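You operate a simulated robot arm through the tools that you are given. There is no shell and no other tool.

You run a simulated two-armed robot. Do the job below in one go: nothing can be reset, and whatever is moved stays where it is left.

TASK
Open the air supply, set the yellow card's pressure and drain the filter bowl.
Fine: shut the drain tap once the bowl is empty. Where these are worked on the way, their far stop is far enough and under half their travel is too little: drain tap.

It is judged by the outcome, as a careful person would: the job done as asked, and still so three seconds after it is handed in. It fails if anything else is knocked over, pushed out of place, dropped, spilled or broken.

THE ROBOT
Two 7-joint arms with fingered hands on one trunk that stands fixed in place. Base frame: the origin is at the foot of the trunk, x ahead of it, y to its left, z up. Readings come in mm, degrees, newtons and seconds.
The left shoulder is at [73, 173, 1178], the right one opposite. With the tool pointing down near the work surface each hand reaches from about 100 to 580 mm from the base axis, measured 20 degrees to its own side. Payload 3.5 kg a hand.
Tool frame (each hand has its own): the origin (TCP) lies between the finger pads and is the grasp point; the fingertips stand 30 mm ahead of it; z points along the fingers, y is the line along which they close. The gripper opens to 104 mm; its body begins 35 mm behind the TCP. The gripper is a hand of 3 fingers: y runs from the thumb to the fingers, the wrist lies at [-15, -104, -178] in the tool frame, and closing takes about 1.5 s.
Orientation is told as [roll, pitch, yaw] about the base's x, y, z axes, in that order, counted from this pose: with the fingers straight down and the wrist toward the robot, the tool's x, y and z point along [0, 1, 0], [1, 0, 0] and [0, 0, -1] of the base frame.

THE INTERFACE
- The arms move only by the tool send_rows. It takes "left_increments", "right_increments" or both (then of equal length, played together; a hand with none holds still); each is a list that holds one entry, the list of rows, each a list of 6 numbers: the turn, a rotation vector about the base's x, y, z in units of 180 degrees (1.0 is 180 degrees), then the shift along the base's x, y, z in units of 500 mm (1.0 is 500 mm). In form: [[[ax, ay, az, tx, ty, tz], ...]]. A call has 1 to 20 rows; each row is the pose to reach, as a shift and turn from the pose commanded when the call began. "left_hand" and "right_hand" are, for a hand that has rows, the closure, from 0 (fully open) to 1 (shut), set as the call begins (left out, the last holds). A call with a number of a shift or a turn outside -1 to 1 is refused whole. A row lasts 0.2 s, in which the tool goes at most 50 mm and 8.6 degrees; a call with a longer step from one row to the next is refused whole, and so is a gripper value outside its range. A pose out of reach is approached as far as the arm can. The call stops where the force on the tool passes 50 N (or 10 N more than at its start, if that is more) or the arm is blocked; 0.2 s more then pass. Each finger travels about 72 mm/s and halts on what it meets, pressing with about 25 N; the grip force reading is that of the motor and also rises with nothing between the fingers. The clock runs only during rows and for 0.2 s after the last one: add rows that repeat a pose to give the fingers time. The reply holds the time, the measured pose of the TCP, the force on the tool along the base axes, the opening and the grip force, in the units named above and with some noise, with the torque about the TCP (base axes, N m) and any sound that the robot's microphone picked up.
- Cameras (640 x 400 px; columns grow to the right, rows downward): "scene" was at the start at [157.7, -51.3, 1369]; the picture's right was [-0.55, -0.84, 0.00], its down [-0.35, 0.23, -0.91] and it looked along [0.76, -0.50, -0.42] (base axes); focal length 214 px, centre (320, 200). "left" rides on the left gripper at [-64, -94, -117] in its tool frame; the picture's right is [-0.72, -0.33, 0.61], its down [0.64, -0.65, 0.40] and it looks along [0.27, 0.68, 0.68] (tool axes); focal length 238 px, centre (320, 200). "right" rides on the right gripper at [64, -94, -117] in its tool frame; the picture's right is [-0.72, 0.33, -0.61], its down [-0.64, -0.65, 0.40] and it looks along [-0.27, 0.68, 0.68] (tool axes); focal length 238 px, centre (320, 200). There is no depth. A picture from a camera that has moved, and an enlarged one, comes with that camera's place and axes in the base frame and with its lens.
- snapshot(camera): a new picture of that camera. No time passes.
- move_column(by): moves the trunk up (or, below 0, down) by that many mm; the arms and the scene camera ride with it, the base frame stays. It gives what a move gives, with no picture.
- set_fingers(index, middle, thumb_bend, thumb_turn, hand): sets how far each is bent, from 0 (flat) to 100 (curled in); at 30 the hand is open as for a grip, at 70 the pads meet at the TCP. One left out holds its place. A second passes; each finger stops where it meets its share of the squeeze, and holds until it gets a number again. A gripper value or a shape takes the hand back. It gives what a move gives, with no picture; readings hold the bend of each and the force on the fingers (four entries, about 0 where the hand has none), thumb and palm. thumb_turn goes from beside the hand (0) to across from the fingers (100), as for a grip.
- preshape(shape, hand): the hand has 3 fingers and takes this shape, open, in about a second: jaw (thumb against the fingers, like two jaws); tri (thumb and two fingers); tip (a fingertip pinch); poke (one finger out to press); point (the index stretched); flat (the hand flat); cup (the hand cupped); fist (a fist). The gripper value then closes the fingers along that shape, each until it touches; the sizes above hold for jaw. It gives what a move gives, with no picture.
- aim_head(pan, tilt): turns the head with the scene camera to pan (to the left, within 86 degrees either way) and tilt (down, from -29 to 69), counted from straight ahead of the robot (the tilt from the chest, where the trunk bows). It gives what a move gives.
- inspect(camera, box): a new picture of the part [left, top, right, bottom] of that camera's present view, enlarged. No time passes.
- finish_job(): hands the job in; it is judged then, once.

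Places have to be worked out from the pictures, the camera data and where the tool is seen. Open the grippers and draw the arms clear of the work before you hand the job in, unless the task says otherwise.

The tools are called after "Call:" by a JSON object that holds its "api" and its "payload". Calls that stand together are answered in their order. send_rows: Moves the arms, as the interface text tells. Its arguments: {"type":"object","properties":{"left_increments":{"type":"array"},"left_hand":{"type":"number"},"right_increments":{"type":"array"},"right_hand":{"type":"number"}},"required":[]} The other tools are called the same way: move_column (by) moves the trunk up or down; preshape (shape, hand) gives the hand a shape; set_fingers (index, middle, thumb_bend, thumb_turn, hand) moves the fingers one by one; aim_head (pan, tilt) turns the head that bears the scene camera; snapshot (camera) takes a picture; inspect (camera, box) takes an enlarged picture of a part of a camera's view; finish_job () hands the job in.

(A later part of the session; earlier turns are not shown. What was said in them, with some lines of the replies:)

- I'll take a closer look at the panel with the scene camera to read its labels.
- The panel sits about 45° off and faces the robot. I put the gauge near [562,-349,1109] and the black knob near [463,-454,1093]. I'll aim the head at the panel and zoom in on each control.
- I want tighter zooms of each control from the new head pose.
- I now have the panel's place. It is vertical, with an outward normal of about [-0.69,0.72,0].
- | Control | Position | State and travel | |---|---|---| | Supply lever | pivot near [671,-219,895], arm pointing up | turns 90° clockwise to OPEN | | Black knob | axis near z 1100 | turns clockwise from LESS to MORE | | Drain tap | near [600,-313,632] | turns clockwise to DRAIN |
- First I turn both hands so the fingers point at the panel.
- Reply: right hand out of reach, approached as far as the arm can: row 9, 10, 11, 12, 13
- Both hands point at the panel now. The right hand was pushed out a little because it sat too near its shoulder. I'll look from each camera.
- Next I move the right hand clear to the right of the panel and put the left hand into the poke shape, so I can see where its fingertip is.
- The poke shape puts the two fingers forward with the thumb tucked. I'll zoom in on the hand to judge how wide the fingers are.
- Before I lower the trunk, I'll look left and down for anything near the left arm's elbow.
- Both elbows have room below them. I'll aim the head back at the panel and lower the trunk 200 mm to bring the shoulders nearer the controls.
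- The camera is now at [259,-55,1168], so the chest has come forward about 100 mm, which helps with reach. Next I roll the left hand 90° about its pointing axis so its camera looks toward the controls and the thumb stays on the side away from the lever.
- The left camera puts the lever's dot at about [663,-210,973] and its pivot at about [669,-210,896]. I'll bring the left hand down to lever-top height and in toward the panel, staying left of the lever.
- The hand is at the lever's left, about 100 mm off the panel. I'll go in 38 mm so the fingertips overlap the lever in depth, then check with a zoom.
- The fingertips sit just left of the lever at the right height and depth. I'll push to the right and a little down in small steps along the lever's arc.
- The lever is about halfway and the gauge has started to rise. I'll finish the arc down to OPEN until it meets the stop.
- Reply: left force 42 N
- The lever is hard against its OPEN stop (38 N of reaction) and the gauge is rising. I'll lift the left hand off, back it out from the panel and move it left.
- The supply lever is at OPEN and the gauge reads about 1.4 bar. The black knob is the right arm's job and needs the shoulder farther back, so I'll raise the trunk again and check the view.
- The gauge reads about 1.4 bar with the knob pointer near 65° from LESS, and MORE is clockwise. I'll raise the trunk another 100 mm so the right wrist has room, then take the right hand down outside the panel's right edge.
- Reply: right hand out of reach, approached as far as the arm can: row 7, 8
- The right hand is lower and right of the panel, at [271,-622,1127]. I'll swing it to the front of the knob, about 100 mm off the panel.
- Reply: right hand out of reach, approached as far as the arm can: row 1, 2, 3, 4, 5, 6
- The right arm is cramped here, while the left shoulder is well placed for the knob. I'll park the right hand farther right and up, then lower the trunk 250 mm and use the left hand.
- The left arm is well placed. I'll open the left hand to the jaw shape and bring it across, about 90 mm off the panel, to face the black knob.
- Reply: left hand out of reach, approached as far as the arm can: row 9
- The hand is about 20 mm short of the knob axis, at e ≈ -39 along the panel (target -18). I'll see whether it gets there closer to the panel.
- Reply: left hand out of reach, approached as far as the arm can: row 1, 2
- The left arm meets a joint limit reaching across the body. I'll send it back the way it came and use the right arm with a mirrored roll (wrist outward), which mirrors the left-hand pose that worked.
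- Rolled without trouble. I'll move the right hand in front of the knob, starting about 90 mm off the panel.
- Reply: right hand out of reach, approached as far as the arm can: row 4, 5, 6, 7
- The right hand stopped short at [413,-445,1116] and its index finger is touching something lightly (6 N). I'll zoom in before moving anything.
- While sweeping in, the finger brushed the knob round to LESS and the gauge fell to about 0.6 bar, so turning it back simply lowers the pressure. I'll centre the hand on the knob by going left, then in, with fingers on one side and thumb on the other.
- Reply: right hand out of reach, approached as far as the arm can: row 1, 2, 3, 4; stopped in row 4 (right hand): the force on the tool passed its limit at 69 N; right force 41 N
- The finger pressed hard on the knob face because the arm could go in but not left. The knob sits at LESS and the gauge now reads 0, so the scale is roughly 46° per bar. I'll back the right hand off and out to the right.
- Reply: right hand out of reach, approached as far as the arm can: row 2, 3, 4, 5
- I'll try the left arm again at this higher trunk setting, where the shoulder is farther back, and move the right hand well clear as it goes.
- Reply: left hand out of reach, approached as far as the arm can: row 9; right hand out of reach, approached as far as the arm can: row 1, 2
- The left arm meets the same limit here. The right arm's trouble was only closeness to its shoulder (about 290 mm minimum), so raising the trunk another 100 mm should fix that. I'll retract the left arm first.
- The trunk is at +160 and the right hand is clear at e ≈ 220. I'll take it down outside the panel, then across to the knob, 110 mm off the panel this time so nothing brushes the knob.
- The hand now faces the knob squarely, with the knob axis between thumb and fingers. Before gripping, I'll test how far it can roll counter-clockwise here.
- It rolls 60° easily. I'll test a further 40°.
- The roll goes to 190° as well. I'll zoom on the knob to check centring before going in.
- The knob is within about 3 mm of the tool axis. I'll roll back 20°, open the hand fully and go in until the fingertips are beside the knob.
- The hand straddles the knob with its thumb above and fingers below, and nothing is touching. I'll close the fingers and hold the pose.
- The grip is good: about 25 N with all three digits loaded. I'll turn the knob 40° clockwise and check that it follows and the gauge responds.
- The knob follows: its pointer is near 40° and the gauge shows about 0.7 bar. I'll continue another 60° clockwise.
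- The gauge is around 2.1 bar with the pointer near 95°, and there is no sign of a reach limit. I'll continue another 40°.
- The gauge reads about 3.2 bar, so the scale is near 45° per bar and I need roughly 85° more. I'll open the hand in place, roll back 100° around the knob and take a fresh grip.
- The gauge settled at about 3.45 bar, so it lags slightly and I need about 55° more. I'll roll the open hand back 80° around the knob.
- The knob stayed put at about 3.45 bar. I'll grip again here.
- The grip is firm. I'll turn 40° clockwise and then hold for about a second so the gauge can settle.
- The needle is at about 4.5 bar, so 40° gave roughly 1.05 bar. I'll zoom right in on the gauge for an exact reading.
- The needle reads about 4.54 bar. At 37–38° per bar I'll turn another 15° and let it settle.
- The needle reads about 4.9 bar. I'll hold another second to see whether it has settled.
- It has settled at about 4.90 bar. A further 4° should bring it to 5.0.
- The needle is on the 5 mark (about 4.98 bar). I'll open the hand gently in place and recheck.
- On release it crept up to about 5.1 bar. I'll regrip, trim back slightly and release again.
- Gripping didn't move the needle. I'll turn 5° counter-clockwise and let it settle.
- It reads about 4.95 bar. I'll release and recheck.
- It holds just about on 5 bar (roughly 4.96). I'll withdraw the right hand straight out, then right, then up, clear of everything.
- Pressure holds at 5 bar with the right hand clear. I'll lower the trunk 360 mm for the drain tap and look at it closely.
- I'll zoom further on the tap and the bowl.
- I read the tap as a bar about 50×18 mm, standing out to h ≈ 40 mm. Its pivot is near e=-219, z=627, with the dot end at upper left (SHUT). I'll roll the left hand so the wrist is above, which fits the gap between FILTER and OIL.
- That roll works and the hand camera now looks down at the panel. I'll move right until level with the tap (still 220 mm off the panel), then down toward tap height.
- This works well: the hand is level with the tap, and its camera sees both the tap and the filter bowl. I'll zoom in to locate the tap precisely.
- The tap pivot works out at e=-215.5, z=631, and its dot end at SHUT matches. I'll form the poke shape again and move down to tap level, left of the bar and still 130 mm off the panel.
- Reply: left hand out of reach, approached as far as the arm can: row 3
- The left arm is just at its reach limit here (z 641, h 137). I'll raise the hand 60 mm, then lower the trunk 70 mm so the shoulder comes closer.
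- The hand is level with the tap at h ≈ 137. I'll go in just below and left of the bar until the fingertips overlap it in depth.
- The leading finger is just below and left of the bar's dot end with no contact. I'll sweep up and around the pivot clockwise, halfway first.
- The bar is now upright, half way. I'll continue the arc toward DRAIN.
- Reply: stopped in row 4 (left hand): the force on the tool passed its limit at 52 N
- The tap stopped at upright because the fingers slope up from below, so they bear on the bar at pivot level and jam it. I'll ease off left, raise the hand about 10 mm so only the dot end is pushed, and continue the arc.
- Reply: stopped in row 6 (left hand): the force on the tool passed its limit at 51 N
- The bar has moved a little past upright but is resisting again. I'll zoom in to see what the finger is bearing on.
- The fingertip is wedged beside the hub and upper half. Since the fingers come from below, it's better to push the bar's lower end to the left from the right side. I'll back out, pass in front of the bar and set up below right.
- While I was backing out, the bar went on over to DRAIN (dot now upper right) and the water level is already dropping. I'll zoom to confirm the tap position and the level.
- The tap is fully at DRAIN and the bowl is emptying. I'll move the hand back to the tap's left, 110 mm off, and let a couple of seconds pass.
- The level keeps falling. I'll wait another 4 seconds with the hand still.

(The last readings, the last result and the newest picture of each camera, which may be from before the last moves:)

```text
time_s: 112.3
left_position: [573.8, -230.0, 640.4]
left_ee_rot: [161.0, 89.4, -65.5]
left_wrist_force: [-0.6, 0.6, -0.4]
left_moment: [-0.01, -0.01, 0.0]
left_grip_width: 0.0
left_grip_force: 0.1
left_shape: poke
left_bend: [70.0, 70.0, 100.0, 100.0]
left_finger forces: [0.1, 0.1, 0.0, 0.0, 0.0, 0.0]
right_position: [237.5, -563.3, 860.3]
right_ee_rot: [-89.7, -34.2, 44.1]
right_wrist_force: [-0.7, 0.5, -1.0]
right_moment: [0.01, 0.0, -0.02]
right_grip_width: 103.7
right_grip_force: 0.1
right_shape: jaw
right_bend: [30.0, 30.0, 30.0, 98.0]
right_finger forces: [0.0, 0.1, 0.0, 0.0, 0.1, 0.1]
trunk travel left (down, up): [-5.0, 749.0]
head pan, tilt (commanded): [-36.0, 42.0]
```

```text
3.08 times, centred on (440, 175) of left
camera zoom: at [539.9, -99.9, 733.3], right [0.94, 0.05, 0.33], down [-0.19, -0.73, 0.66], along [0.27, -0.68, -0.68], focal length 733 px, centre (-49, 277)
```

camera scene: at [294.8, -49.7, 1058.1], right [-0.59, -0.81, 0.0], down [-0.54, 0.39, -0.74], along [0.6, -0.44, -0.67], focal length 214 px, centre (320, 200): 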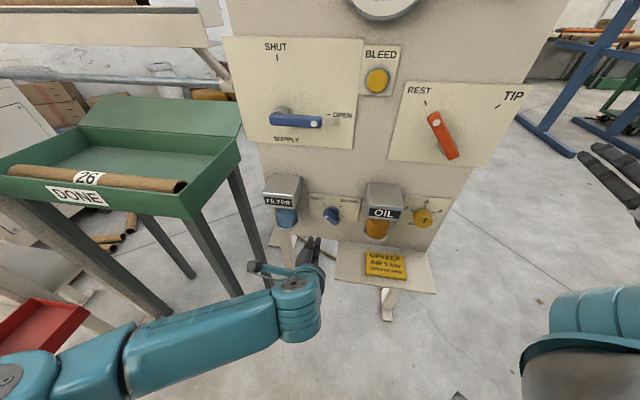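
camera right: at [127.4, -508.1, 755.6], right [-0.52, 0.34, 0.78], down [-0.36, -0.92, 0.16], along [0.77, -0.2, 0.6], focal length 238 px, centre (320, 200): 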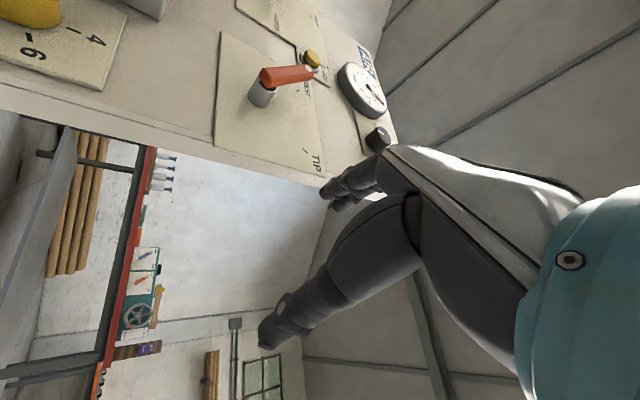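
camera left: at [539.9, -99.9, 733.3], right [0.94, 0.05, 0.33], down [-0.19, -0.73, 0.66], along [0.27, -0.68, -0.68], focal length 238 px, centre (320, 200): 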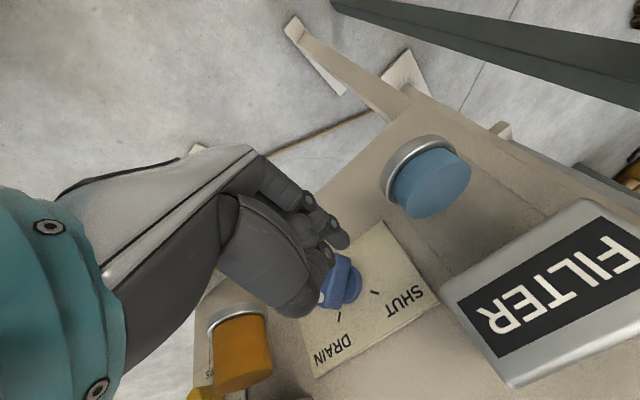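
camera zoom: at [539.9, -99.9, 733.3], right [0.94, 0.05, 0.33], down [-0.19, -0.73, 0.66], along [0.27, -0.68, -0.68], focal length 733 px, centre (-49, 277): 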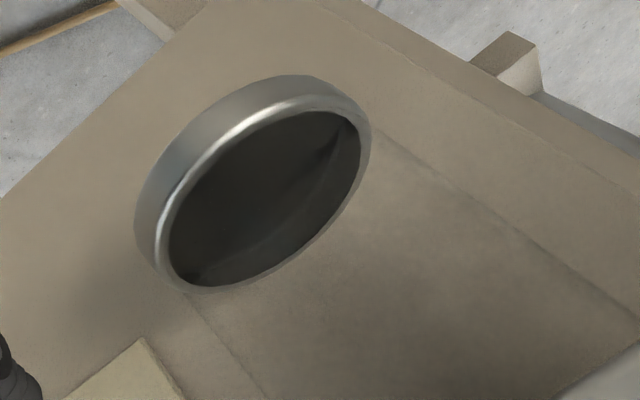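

The bowl is empty. Now to shut the tap: I'll move in at its upper left, so the leading finger can push the bar's lower end to the right (counter-clockwise).

Call:
{"api": "send_rows", "payload": {"left_increments": [[[0, 0, 0, 0.0244, -0.0253, 0], [0, 0, 0, 0.0488, -0.0505, 0], [0, 0, 0, 0.0732, -0.0758, 0]]]}}

Call:
{"api": "inspect", "payload": {"camera": "scene", "box": [280, 180, 370, 240]}}

Call:
{"api": "inspect", "payload": {"camera": "left", "box": [240, 150, 460, 350]}}

```text
time_s: 113.1
left_position: [610.8, -266.8, 640.5]
left_ee_rot: [163.6, 89.5, -62.9]
left_wrist_force: [1.1, 1.8, 1.0]
left_moment: [0.04, -0.04, 0.0]
left_grip_width: 0.0
left_grip_force: 0.2
left_shape: poke
left_bend: [70.0, 70.0, 100.0, 100.0]
left_finger forces: [0.0, 1.7, 0.0, 0.0, 0.0, 0.0]
right_position: [237.9, -563.4, 860.2]
right_ee_rot: [-89.6, -34.2, 44.0]
right_wrist_force: [0.3, -0.7, 0.4]
right_moment: [0.01, 0.0, 0.0]
right_grip_width: 104.2
right_grip_force: 0.0
right_shape: jaw
right_bend: [30.0, 30.0, 30.0, 98.0]
right_finger forces: [0.0, 0.0, 0.0, 0.1, 0.0, 0.0]
trunk travel left (down, up): [-5.0, 749.0]
head pan, tilt (commanded): [-36.0, 42.0]
```

```text
6.67 times, centred on (325, 210) of scene
camera zoom: at [295.2, -49.6, 1057.9], right [-0.59, -0.81, 0.0], down [-0.54, 0.39, -0.74], along [0.6, -0.44, -0.67], focal length 1430 px, centre (287, 133)
```

zoom: 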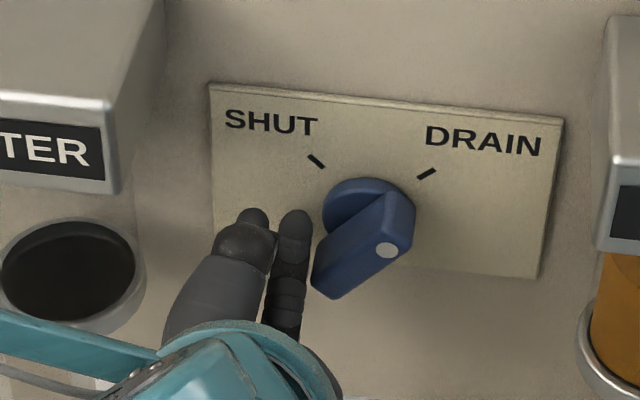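

```text
2.00 times, centred on (350, 250) of left
camera zoom: at [575.7, -138.1, 733.0], right [0.94, 0.05, 0.33], down [-0.19, -0.73, 0.66], along [0.28, -0.68, -0.68], focal length 477 px, centre (260, 100)
```

zoom: 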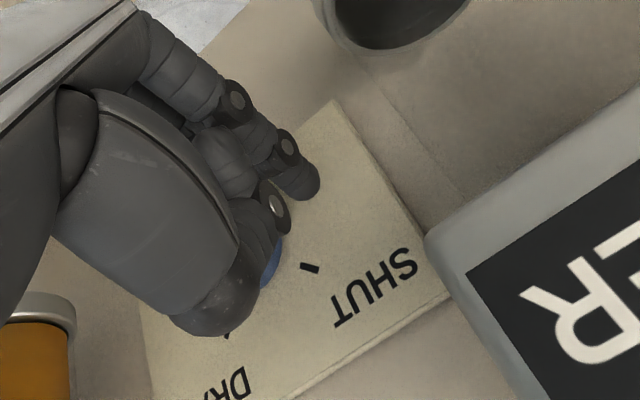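

The leading finger sits beside the bar's lower-left end with a feather touch. I'll lift slightly, then sweep right and down around the pivot to turn it counter-clockwise.

Call:
{"api": "send_rows", "payload": {"left_increments": [[[0, 0, 0, 0.0029, 0.0028, 0.01], [0, 0, 0, -0.0072, -0.0069, 0.004], [0, 0, 0, -0.0128, -0.0124, -0.0088], [0, 0, 0, -0.0141, -0.0136, -0.0192], [0, 0, 0, -0.0174, -0.0168, -0.0288], [0, 0, 0, -0.0223, -0.0215, -0.037]]]}}

Call:
{"api": "inspect", "payload": {"camera": "scene", "box": [280, 180, 370, 240]}}

```text
time_s: 114.5
left_position: [598.0, -278.8, 622.6]
left_ee_rot: [158.3, 89.4, -68.1]
left_wrist_force: [0.7, 0.3, 0.1]
left_moment: [-0.01, 0.02, 0.01]
left_grip_width: 0.0
left_grip_force: 0.0
left_shape: poke
left_bend: [70.0, 70.0, 100.0, 100.0]
left_finger forces: [0.1, 0.6, 0.0, 0.0, 0.0, 0.1]
right_position: [238.3, -564.4, 860.2]
right_ee_rot: [-89.8, -34.1, 44.0]
right_wrist_force: [0.5, -0.5, -0.5]
right_moment: [0.01, -0.03, -0.02]
right_grip_width: 103.7
right_grip_force: 0.0
right_shape: jaw
right_bend: [30.0, 30.0, 30.0, 98.0]
right_finger forces: [0.1, 0.1, 0.0, 0.0, 0.0, 0.0]
trunk travel left (down, up): [-5.0, 749.0]
head pan, tilt (commanded): [-36.0, 42.0]
```

```text
6.67 times, centred on (325, 210) of scene
camera zoom: at [295.3, -49.8, 1057.9], right [-0.59, -0.81, 0.0], down [-0.54, 0.39, -0.74], along [0.6, -0.44, -0.67], focal length 1430 px, centre (287, 133)
```

zoom: 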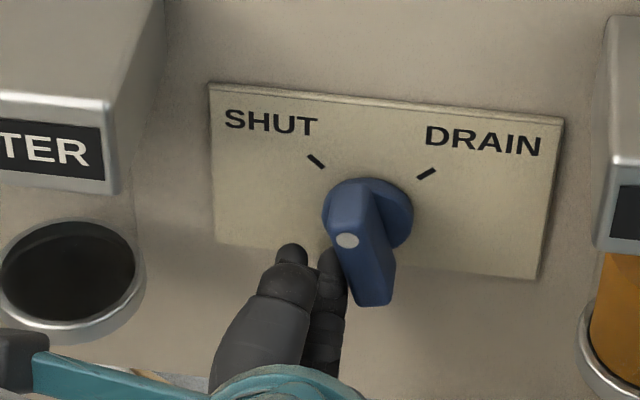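

The tap is turning freely and is already past upright toward SHUT. I'll finish the sweep to the stop.

Call:
{"api": "send_rows", "payload": {"left_increments": [[[0, 0, 0, -0.0062, -0.006, -0.006], [0, 0, 0, -0.0134, -0.0129, -0.0096], [0, 0, 0, -0.021, -0.0203, -0.0106], [0, 0, 0, -0.0285, -0.0275, -0.0088]]]}}

Call:
{"api": "inspect", "payload": {"camera": "scene", "box": [280, 180, 370, 240]}}

```text
time_s: 115.5
left_position: [588.9, -288.7, 616.6]
left_ee_rot: [179.6, 89.7, -46.4]
left_wrist_force: [10.7, 13.0, -3.3]
left_moment: [0.02, 0.07, 0.41]
left_grip_width: 0.0
left_grip_force: 0.1
left_shape: poke
left_bend: [70.0, 70.0, 100.0, 100.0]
left_finger forces: [0.0, 14.3, 0.0, 0.1, 0.1, 0.0]
right_position: [238.5, -563.5, 860.6]
right_ee_rot: [-89.7, -34.2, 44.1]
right_wrist_force: [0.1, -0.7, -0.7]
right_moment: [-0.01, -0.03, 0.02]
right_grip_width: 103.7
right_grip_force: 0.1
right_shape: jaw
right_bend: [30.0, 30.0, 30.0, 98.0]
right_finger forces: [0.0, 0.0, 0.1, 0.0, 0.0, 0.0]
trunk travel left (down, up): [-5.0, 749.0]
head pan, tilt (commanded): [-36.0, 42.0]
```

```text
6.67 times, centred on (325, 210) of scene
camera zoom: at [296.2, -49.1, 1057.6], right [-0.59, -0.81, 0.0], down [-0.54, 0.39, -0.74], along [0.6, -0.44, -0.67], focal length 1430 px, centre (287, 133)
```

zoom: 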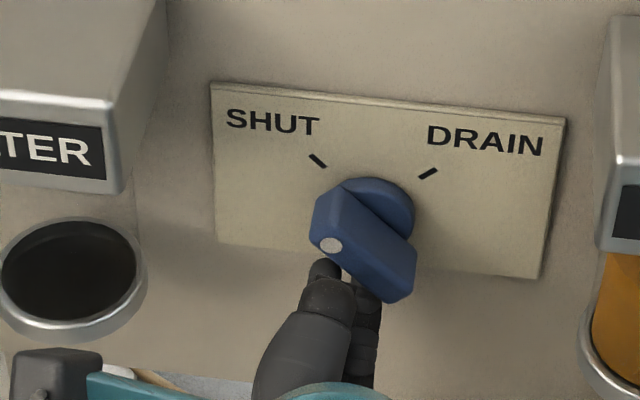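

The bar is back at SHUT against its stop, with about 17 N of reaction. I'll ease the finger off down-left, back straight out and compare.

Call:
{"api": "send_rows", "payload": {"left_increments": [[[0, 0, 0, 0.0072, 0.0069, -0.01], [0, 0, 0, -0.0345, 0.0501, -0.01], [0, 0, 0, -0.0761, 0.0932, -0.01], [0, 0, 0, -0.1248, 0.1436, -0.01]]]}}

Call:
{"api": "inspect", "payload": {"camera": "scene", "box": [305, 190, 365, 235]}}

Call:
{"api": "inspect", "payload": {"camera": "left", "box": [300, 180, 480, 350]}}

```text
time_s: 116.5
left_position: [522.1, -219.5, 610.6]
left_ee_rot: [159.7, 89.4, -66.8]
left_wrist_force: [0.0, 0.3, 0.0]
left_moment: [0.02, -0.04, -0.02]
left_grip_width: 0.0
left_grip_force: 0.1
left_shape: poke
left_bend: [70.0, 70.0, 100.0, 100.0]
left_finger forces: [0.1, 0.1, 0.0, 0.0, 0.0, 0.0]
right_position: [237.8, -564.9, 859.3]
right_ee_rot: [-89.7, -34.1, 44.0]
right_wrist_force: [-1.1, 0.4, -0.1]
right_moment: [0.01, 0.01, -0.01]
right_grip_width: 103.8
right_grip_force: 0.0
right_shape: jaw
right_bend: [30.0, 30.0, 30.0, 98.0]
right_finger forces: [0.0, 0.1, 0.0, 0.0, 0.0, 0.1]
trunk travel left (down, up): [-5.0, 749.0]
head pan, tilt (commanded): [-36.0, 42.0]
```

```text
8.89 times, centred on (335, 212) of scene
camera zoom: at [295.2, -49.8, 1057.9], right [-0.59, -0.81, 0.0], down [-0.54, 0.39, -0.74], along [0.6, -0.44, -0.67], focal length 1906 px, centre (187, 89)
```

zoom: 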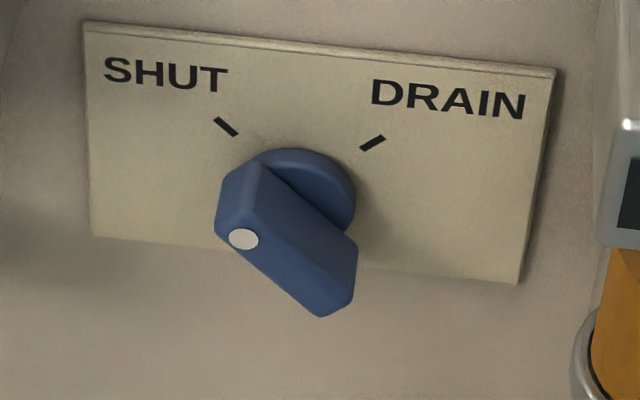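

```text
2.35 times, centred on (390, 265) of left
camera zoom: at [487.8, -90.3, 705.1], right [0.94, 0.05, 0.33], down [-0.19, -0.73, 0.66], along [0.27, -0.68, -0.68], focal length 561 px, centre (155, 47)
```

zoom: 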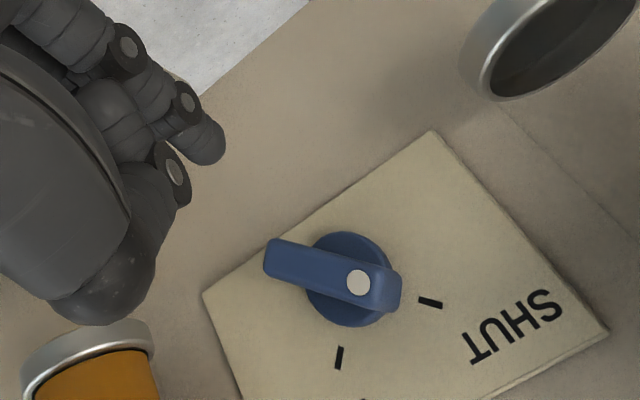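

The tap matches its original SHUT pose and the bowl is empty. I'll draw the left hand out and up clear of the panel.

Call:
{"api": "send_rows", "payload": {"left_increments": [[[0, 0, 0, -0.0465, 0.0482, 0], [0, 0, 0, -0.093, 0.0964, 0], [0, 0, 0, -0.093, 0.0964, 0.09], [0, 0, 0, -0.093, 0.0964, 0.18], [0, 0, 0, -0.093, 0.0964, 0.27], [0, 0, 0, -0.093, 0.0964, 0.36], [0, 0, 0, -0.0355, 0.152, 0.44], [0, 0, 0, 0.0221, 0.2076, 0.52], [0, 0, 0, 0.0797, 0.2631, 0.6]]]}}

Call:
{"api": "preshape", "payload": {"hand": "left", "shape": "jaw"}}

Call:
{"api": "aim_head", "payload": {"pan": -38, "tilt": 18}}

Call:
{"api": "snapshot", "payload": {"camera": "scene"}}

```text
refused: row 7 steps farther than a row can; nothing moved
```

```text
time_s: 117.4
left_position: [522.3, -219.5, 612.4]
left_ee_rot: [160.7, 89.4, -65.8]
left_wrist_force: [-0.7, -0.4, -0.3]
left_moment: [0.02, 0.02, 0.01]
left_grip_width: 103.9
left_grip_force: 0.1
left_shape: jaw
left_bend: [30.0, 30.0, 30.0, 98.0]
left_finger forces: [0.0, 0.0, 0.0, 0.0, 0.0, 0.0]
right_position: [237.4, -564.1, 860.9]
right_ee_rot: [-89.8, -34.1, 44.0]
right_wrist_force: [-0.5, 0.5, -0.2]
right_moment: [0.02, -0.01, 0.02]
right_grip_width: 104.0
right_grip_force: 0.0
right_shape: jaw
right_bend: [30.0, 30.0, 30.0, 98.0]
right_finger forces: [0.0, 0.0, 0.0, 0.0, 0.0, 0.1]
trunk travel left (down, up): [-5.0, 749.0]
head pan, tilt (commanded): [-36.0, 42.0]
```

```text
time_s: 118.3
left_position: [521.4, -220.6, 612.6]
left_ee_rot: [161.0, 89.5, -65.6]
left_wrist_force: [0.6, 0.3, 0.9]
left_moment: [-0.03, -0.01, -0.03]
left_grip_width: 103.9
left_grip_force: 0.1
left_shape: jaw
left_bend: [30.0, 30.0, 30.0, 98.0]
left_finger forces: [0.1, 0.0, 0.1, 0.1, 0.1, 0.0]
right_position: [238.4, -564.4, 860.6]
right_ee_rot: [-89.7, -34.2, 44.1]
right_wrist_force: [-0.7, -0.5, -0.3]
right_moment: [-0.01, 0.01, 0.02]
right_grip_width: 103.8
right_grip_force: 0.1
right_shape: jaw
right_bend: [30.0, 30.0, 30.0, 98.0]
right_finger forces: [0.0, 0.1, 0.0, 0.0, 0.0, 0.1]
trunk travel left (down, up): [-5.0, 749.0]
head pan, tilt (commanded): [-38.0, 18.0]
```

```text
taken
camera scene: at [301.1, -58.1, 1095.4], right [-0.62, -0.79, 0.0], down [-0.24, 0.19, -0.95], along [0.75, -0.59, -0.31], focal length 214 px, centre (320, 200)
```

scene: 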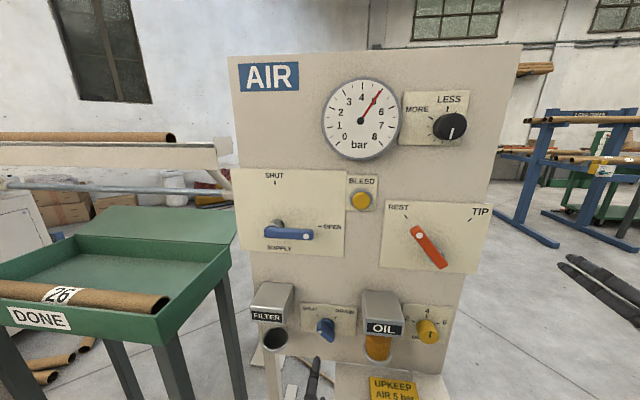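

That move was refused for one over-long step, so nothing moved, and the hand opened harmlessly at 150 mm off the panel. I'll read the gauge from this more frontal view and redo the withdrawal in smaller steps.

Call:
{"api": "send_rows", "payload": {"left_increments": [[[0, 0, 0, -0.0465, 0.0482, 0], [0, 0, 0, -0.093, 0.0964, 0], [0, 0, 0, -0.093, 0.0964, 0.09], [0, 0, 0, -0.093, 0.0964, 0.18], [0, 0, 0, -0.093, 0.0964, 0.27], [0, 0, 0, -0.093, 0.0964, 0.36], [0, 0, 0, -0.093, 0.0964, 0.45], [0, 0, 0, -0.093, 0.0964, 0.54], [0, 0, 0, -0.093, 0.0964, 0.63]]]}}

Call:
{"api": "inspect", "payload": {"camera": "scene", "box": [315, 70, 405, 165]}}

Call:
{"api": "snapshot", "payload": {"camera": "scene"}}

```text
time_s: 120.3
left_position: [474.2, -171.9, 929.3]
left_ee_rot: [166.8, 89.5, -59.8]
left_wrist_force: [-0.4, 0.4, -0.8]
left_moment: [0.01, 0.03, 0.01]
left_grip_width: 104.1
left_grip_force: 0.0
left_shape: jaw
left_bend: [30.0, 30.0, 30.0, 98.0]
left_finger forces: [0.0, 0.0, 0.0, 0.0, 0.2, 0.0]
right_position: [236.0, -563.0, 860.4]
right_ee_rot: [-89.8, -34.2, 44.0]
right_wrist_force: [0.9, 0.7, 0.3]
right_moment: [0.03, -0.02, 0.01]
right_grip_width: 104.0
right_grip_force: 0.0
right_shape: jaw
right_bend: [30.0, 30.0, 30.0, 98.0]
right_finger forces: [0.0, 0.0, 0.0, 0.1, 0.0, 0.1]
trunk travel left (down, up): [-5.0, 749.0]
head pan, tilt (commanded): [-38.0, 18.0]
```

```text
4.21 times, centred on (360, 118) of scene
camera zoom: at [301.0, -58.1, 1095.6], right [-0.62, -0.79, 0.0], down [-0.24, 0.19, -0.95], along [0.75, -0.59, -0.31], focal length 903 px, centre (152, 547)
```

zoom: 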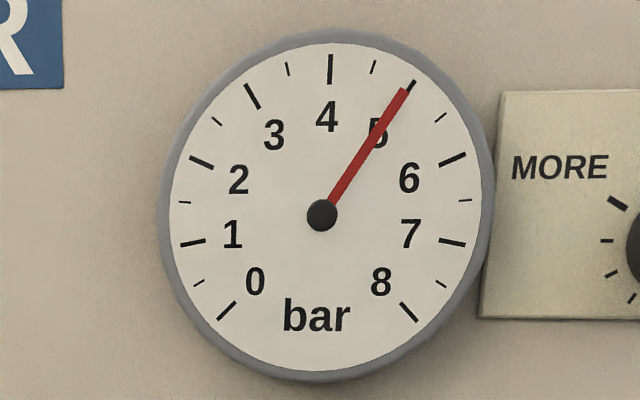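

```text
taken
camera scene: at [301.0, -58.1, 1095.6], right [-0.62, -0.79, 0.0], down [-0.24, 0.19, -0.95], along [0.75, -0.59, -0.31], focal length 214 px, centre (320, 200)
```

scene: 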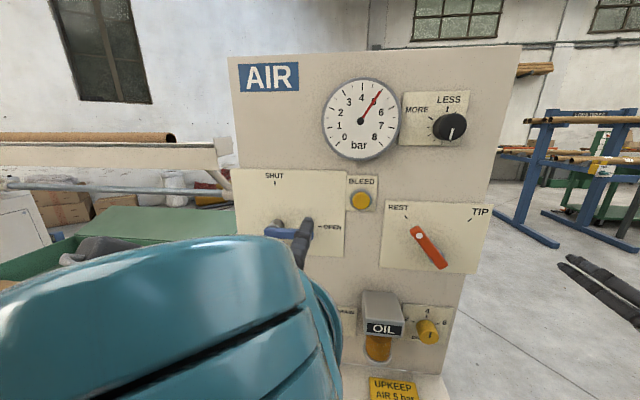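

The gauge reads about 4.96 bar, the supply is OPEN and the red lever is untouched at REST. I'll move the left hand away to the left and raise the trunk back up for a final check.

Call:
{"api": "send_rows", "payload": {"left_increments": [[[0, 0, 0, 0.0594, 0.0573, 0], [0, 0, 0, 0.1187, 0.1146, 0.02], [0, 0, 0, 0.1781, 0.1719, 0.04], [0, 0, 0, 0.2374, 0.2292, 0.06]]]}}

Call:
{"api": "move_column", "payload": {"by": 270}}

Call:
{"api": "aim_head", "payload": {"pan": -38, "tilt": 36}}

Call:
{"api": "snapshot", "payload": {"camera": "scene"}}

Call:
{"api": "inspect", "payload": {"camera": "scene", "box": [225, 105, 425, 325]}}

Call:
{"api": "inspect", "payload": {"camera": "scene", "box": [245, 235, 325, 290]}}

Call:
{"api": "inspect", "payload": {"camera": "scene", "box": [280, 125, 400, 190]}}

```text
time_s: 121.3
left_position: [593.3, -57.3, 957.2]
left_ee_rot: [165.6, 89.4, -60.9]
left_wrist_force: [-0.2, 0.7, 0.2]
left_moment: [-0.02, -0.01, -0.04]
left_grip_width: 104.1
left_grip_force: 0.1
left_shape: jaw
left_bend: [30.0, 30.0, 30.0, 98.0]
left_finger forces: [0.0, 0.0, 0.0, 0.0, 0.0, 0.0]
right_position: [238.7, -564.3, 861.2]
right_ee_rot: [-89.7, -34.3, 44.0]
right_wrist_force: [-0.3, -0.9, 0.3]
right_moment: [0.02, -0.02, -0.02]
right_grip_width: 103.9
right_grip_force: 0.2
right_shape: jaw
right_bend: [30.0, 30.0, 30.0, 98.0]
right_finger forces: [0.0, 0.0, 0.1, 0.0, 0.0, 0.0]
trunk travel left (down, up): [-5.0, 749.0]
head pan, tilt (commanded): [-38.0, 18.0]
```

```text
time_s: 124.0
left_position: [595.0, -57.6, 1226.5]
left_ee_rot: [155.9, 89.4, -70.7]
left_wrist_force: [0.4, 0.1, -0.7]
left_moment: [0.0, 0.0, 0.01]
left_grip_width: 103.9
left_grip_force: 0.0
left_shape: jaw
left_bend: [30.0, 30.0, 30.0, 98.0]
left_finger forces: [0.0, 0.0, 0.1, 0.0, 0.0, 0.1]
right_position: [238.3, -563.7, 1130.9]
right_ee_rot: [-89.7, -34.2, 44.0]
right_wrist_force: [0.9, -0.1, 0.1]
right_moment: [0.03, 0.01, -0.01]
right_grip_width: 104.1
right_grip_force: 0.2
right_shape: jaw
right_bend: [30.0, 30.0, 30.0, 98.0]
right_finger forces: [0.0, 0.0, 0.1, 0.0, 0.1, 0.1]
trunk travel left (down, up): [-275.0, 479.0]
head pan, tilt (commanded): [-38.0, 18.0]
```

```text
time_s: 124.8
left_position: [594.1, -56.5, 1228.2]
left_ee_rot: [161.1, 89.3, -65.6]
left_wrist_force: [0.6, 0.3, 0.5]
left_moment: [-0.01, -0.02, 0.0]
left_grip_width: 104.2
left_grip_force: 0.0
left_shape: jaw
left_bend: [30.0, 30.0, 30.0, 98.0]
left_finger forces: [0.0, 0.0, 0.0, 0.1, 0.0, 0.0]
right_position: [237.8, -564.0, 1130.7]
right_ee_rot: [-89.7, -34.2, 44.0]
right_wrist_force: [0.5, 0.2, 0.0]
right_moment: [0.02, 0.01, 0.0]
right_grip_width: 103.8
right_grip_force: 0.0
right_shape: jaw
right_bend: [30.0, 30.0, 30.0, 98.0]
right_finger forces: [0.0, 0.0, 0.0, 0.0, 0.1, 0.0]
trunk travel left (down, up): [-275.0, 479.0]
head pan, tilt (commanded): [-38.0, 36.0]
```

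```text
taken
camera scene: at [149.6, -54.6, 1351.0], right [-0.62, -0.79, 0.0], down [-0.46, 0.36, -0.81], along [0.64, -0.5, -0.59], focal length 214 px, centre (320, 200)
```

scene: 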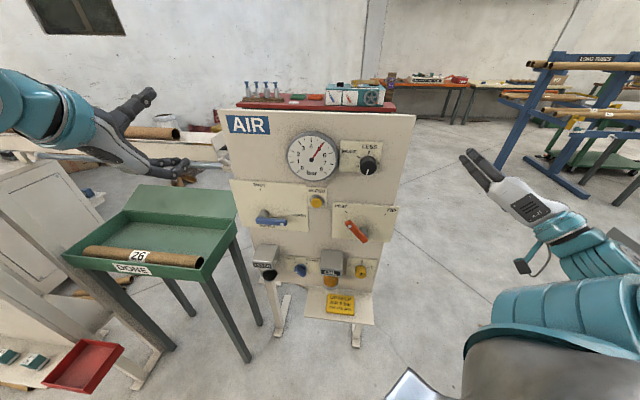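

```text
1.82 times, centred on (325, 215) of scene
camera zoom: at [149.6, -54.6, 1351.0], right [-0.62, -0.79, 0.0], down [-0.46, 0.36, -0.81], along [0.64, -0.5, -0.59], focal length 390 px, centre (311, 173)
```

zoom: 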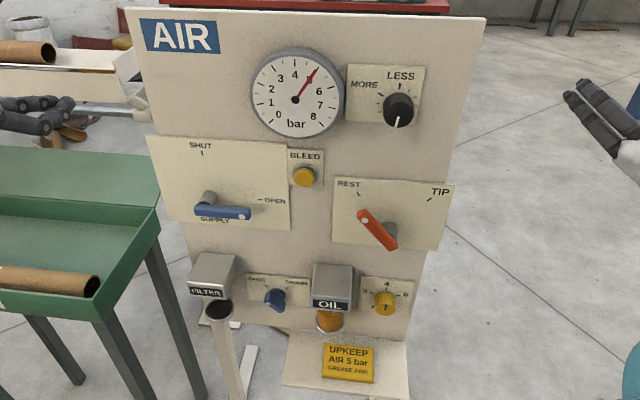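

```text
7.27 times, centred on (285, 262) of scene
camera zoom: at [149.6, -54.6, 1351.0], right [-0.62, -0.79, 0.0], down [-0.46, 0.36, -0.81], along [0.64, -0.5, -0.59], focal length 1560 px, centre (574, -254)
```

zoom: 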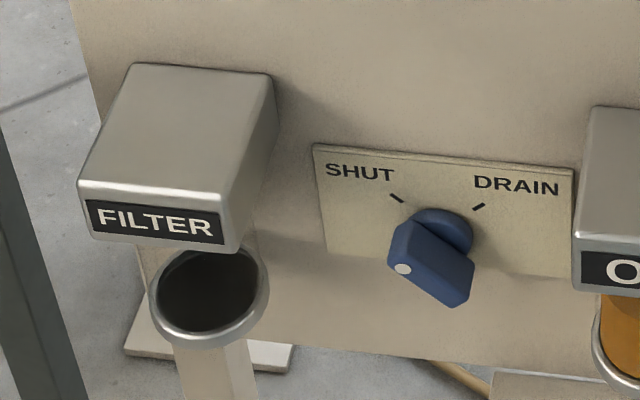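

```text
5.33 times, centred on (340, 158) of scene
camera zoom: at [149.6, -54.6, 1351.0], right [-0.62, -0.79, 0.0], down [-0.46, 0.36, -0.81], along [0.64, -0.5, -0.59], focal length 1144 px, centre (213, 427)
```

zoom: 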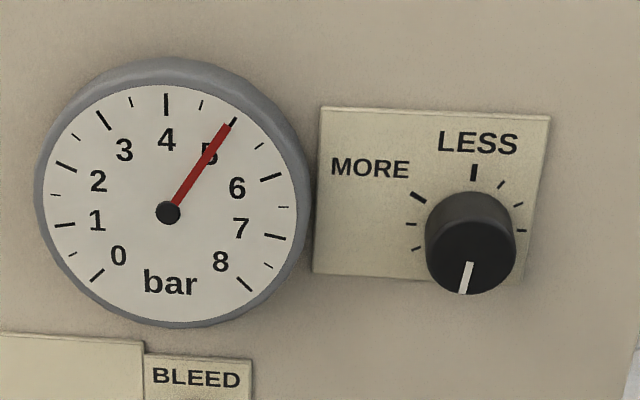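

The final check shows all three parts done:
- **Air supply:** the lever is at OPEN.
- **Pressure:** the gauge holds on 5 bar, as the card asks.
- **Filter bowl:** it is empty, and the drain tap is back exactly at SHUT.

The red lever and oil knob are untouched, and both hands are open and clear. I'm handing in the job.

Call:
{"api": "finish_job", "payload": {}}

```text
The job is handed in.
```

The job is handed in; no verdict came back. When I handed it in:

- **Air supply:** the lever is against its OPEN stop.
- **Pressure:** the gauge held at about 4.96 bar, against the 5 bar on the yellow card.
- **Filter bowl:** I opened the drain tap to DRAIN until the bowl was empty, then turned it back to its original SHUT position.

On the way, a finger brushed the pressure knob round to LESS and pressed hard on its face (69 N). The drain tap also jammed twice, at just over 50 N, before it turned. I saw no damage, and both worked normally afterwards.

I did not touch the red REST/TIP lever, the oil knob, the BLEED button or the tray. Both hands are open and clear of the panel.
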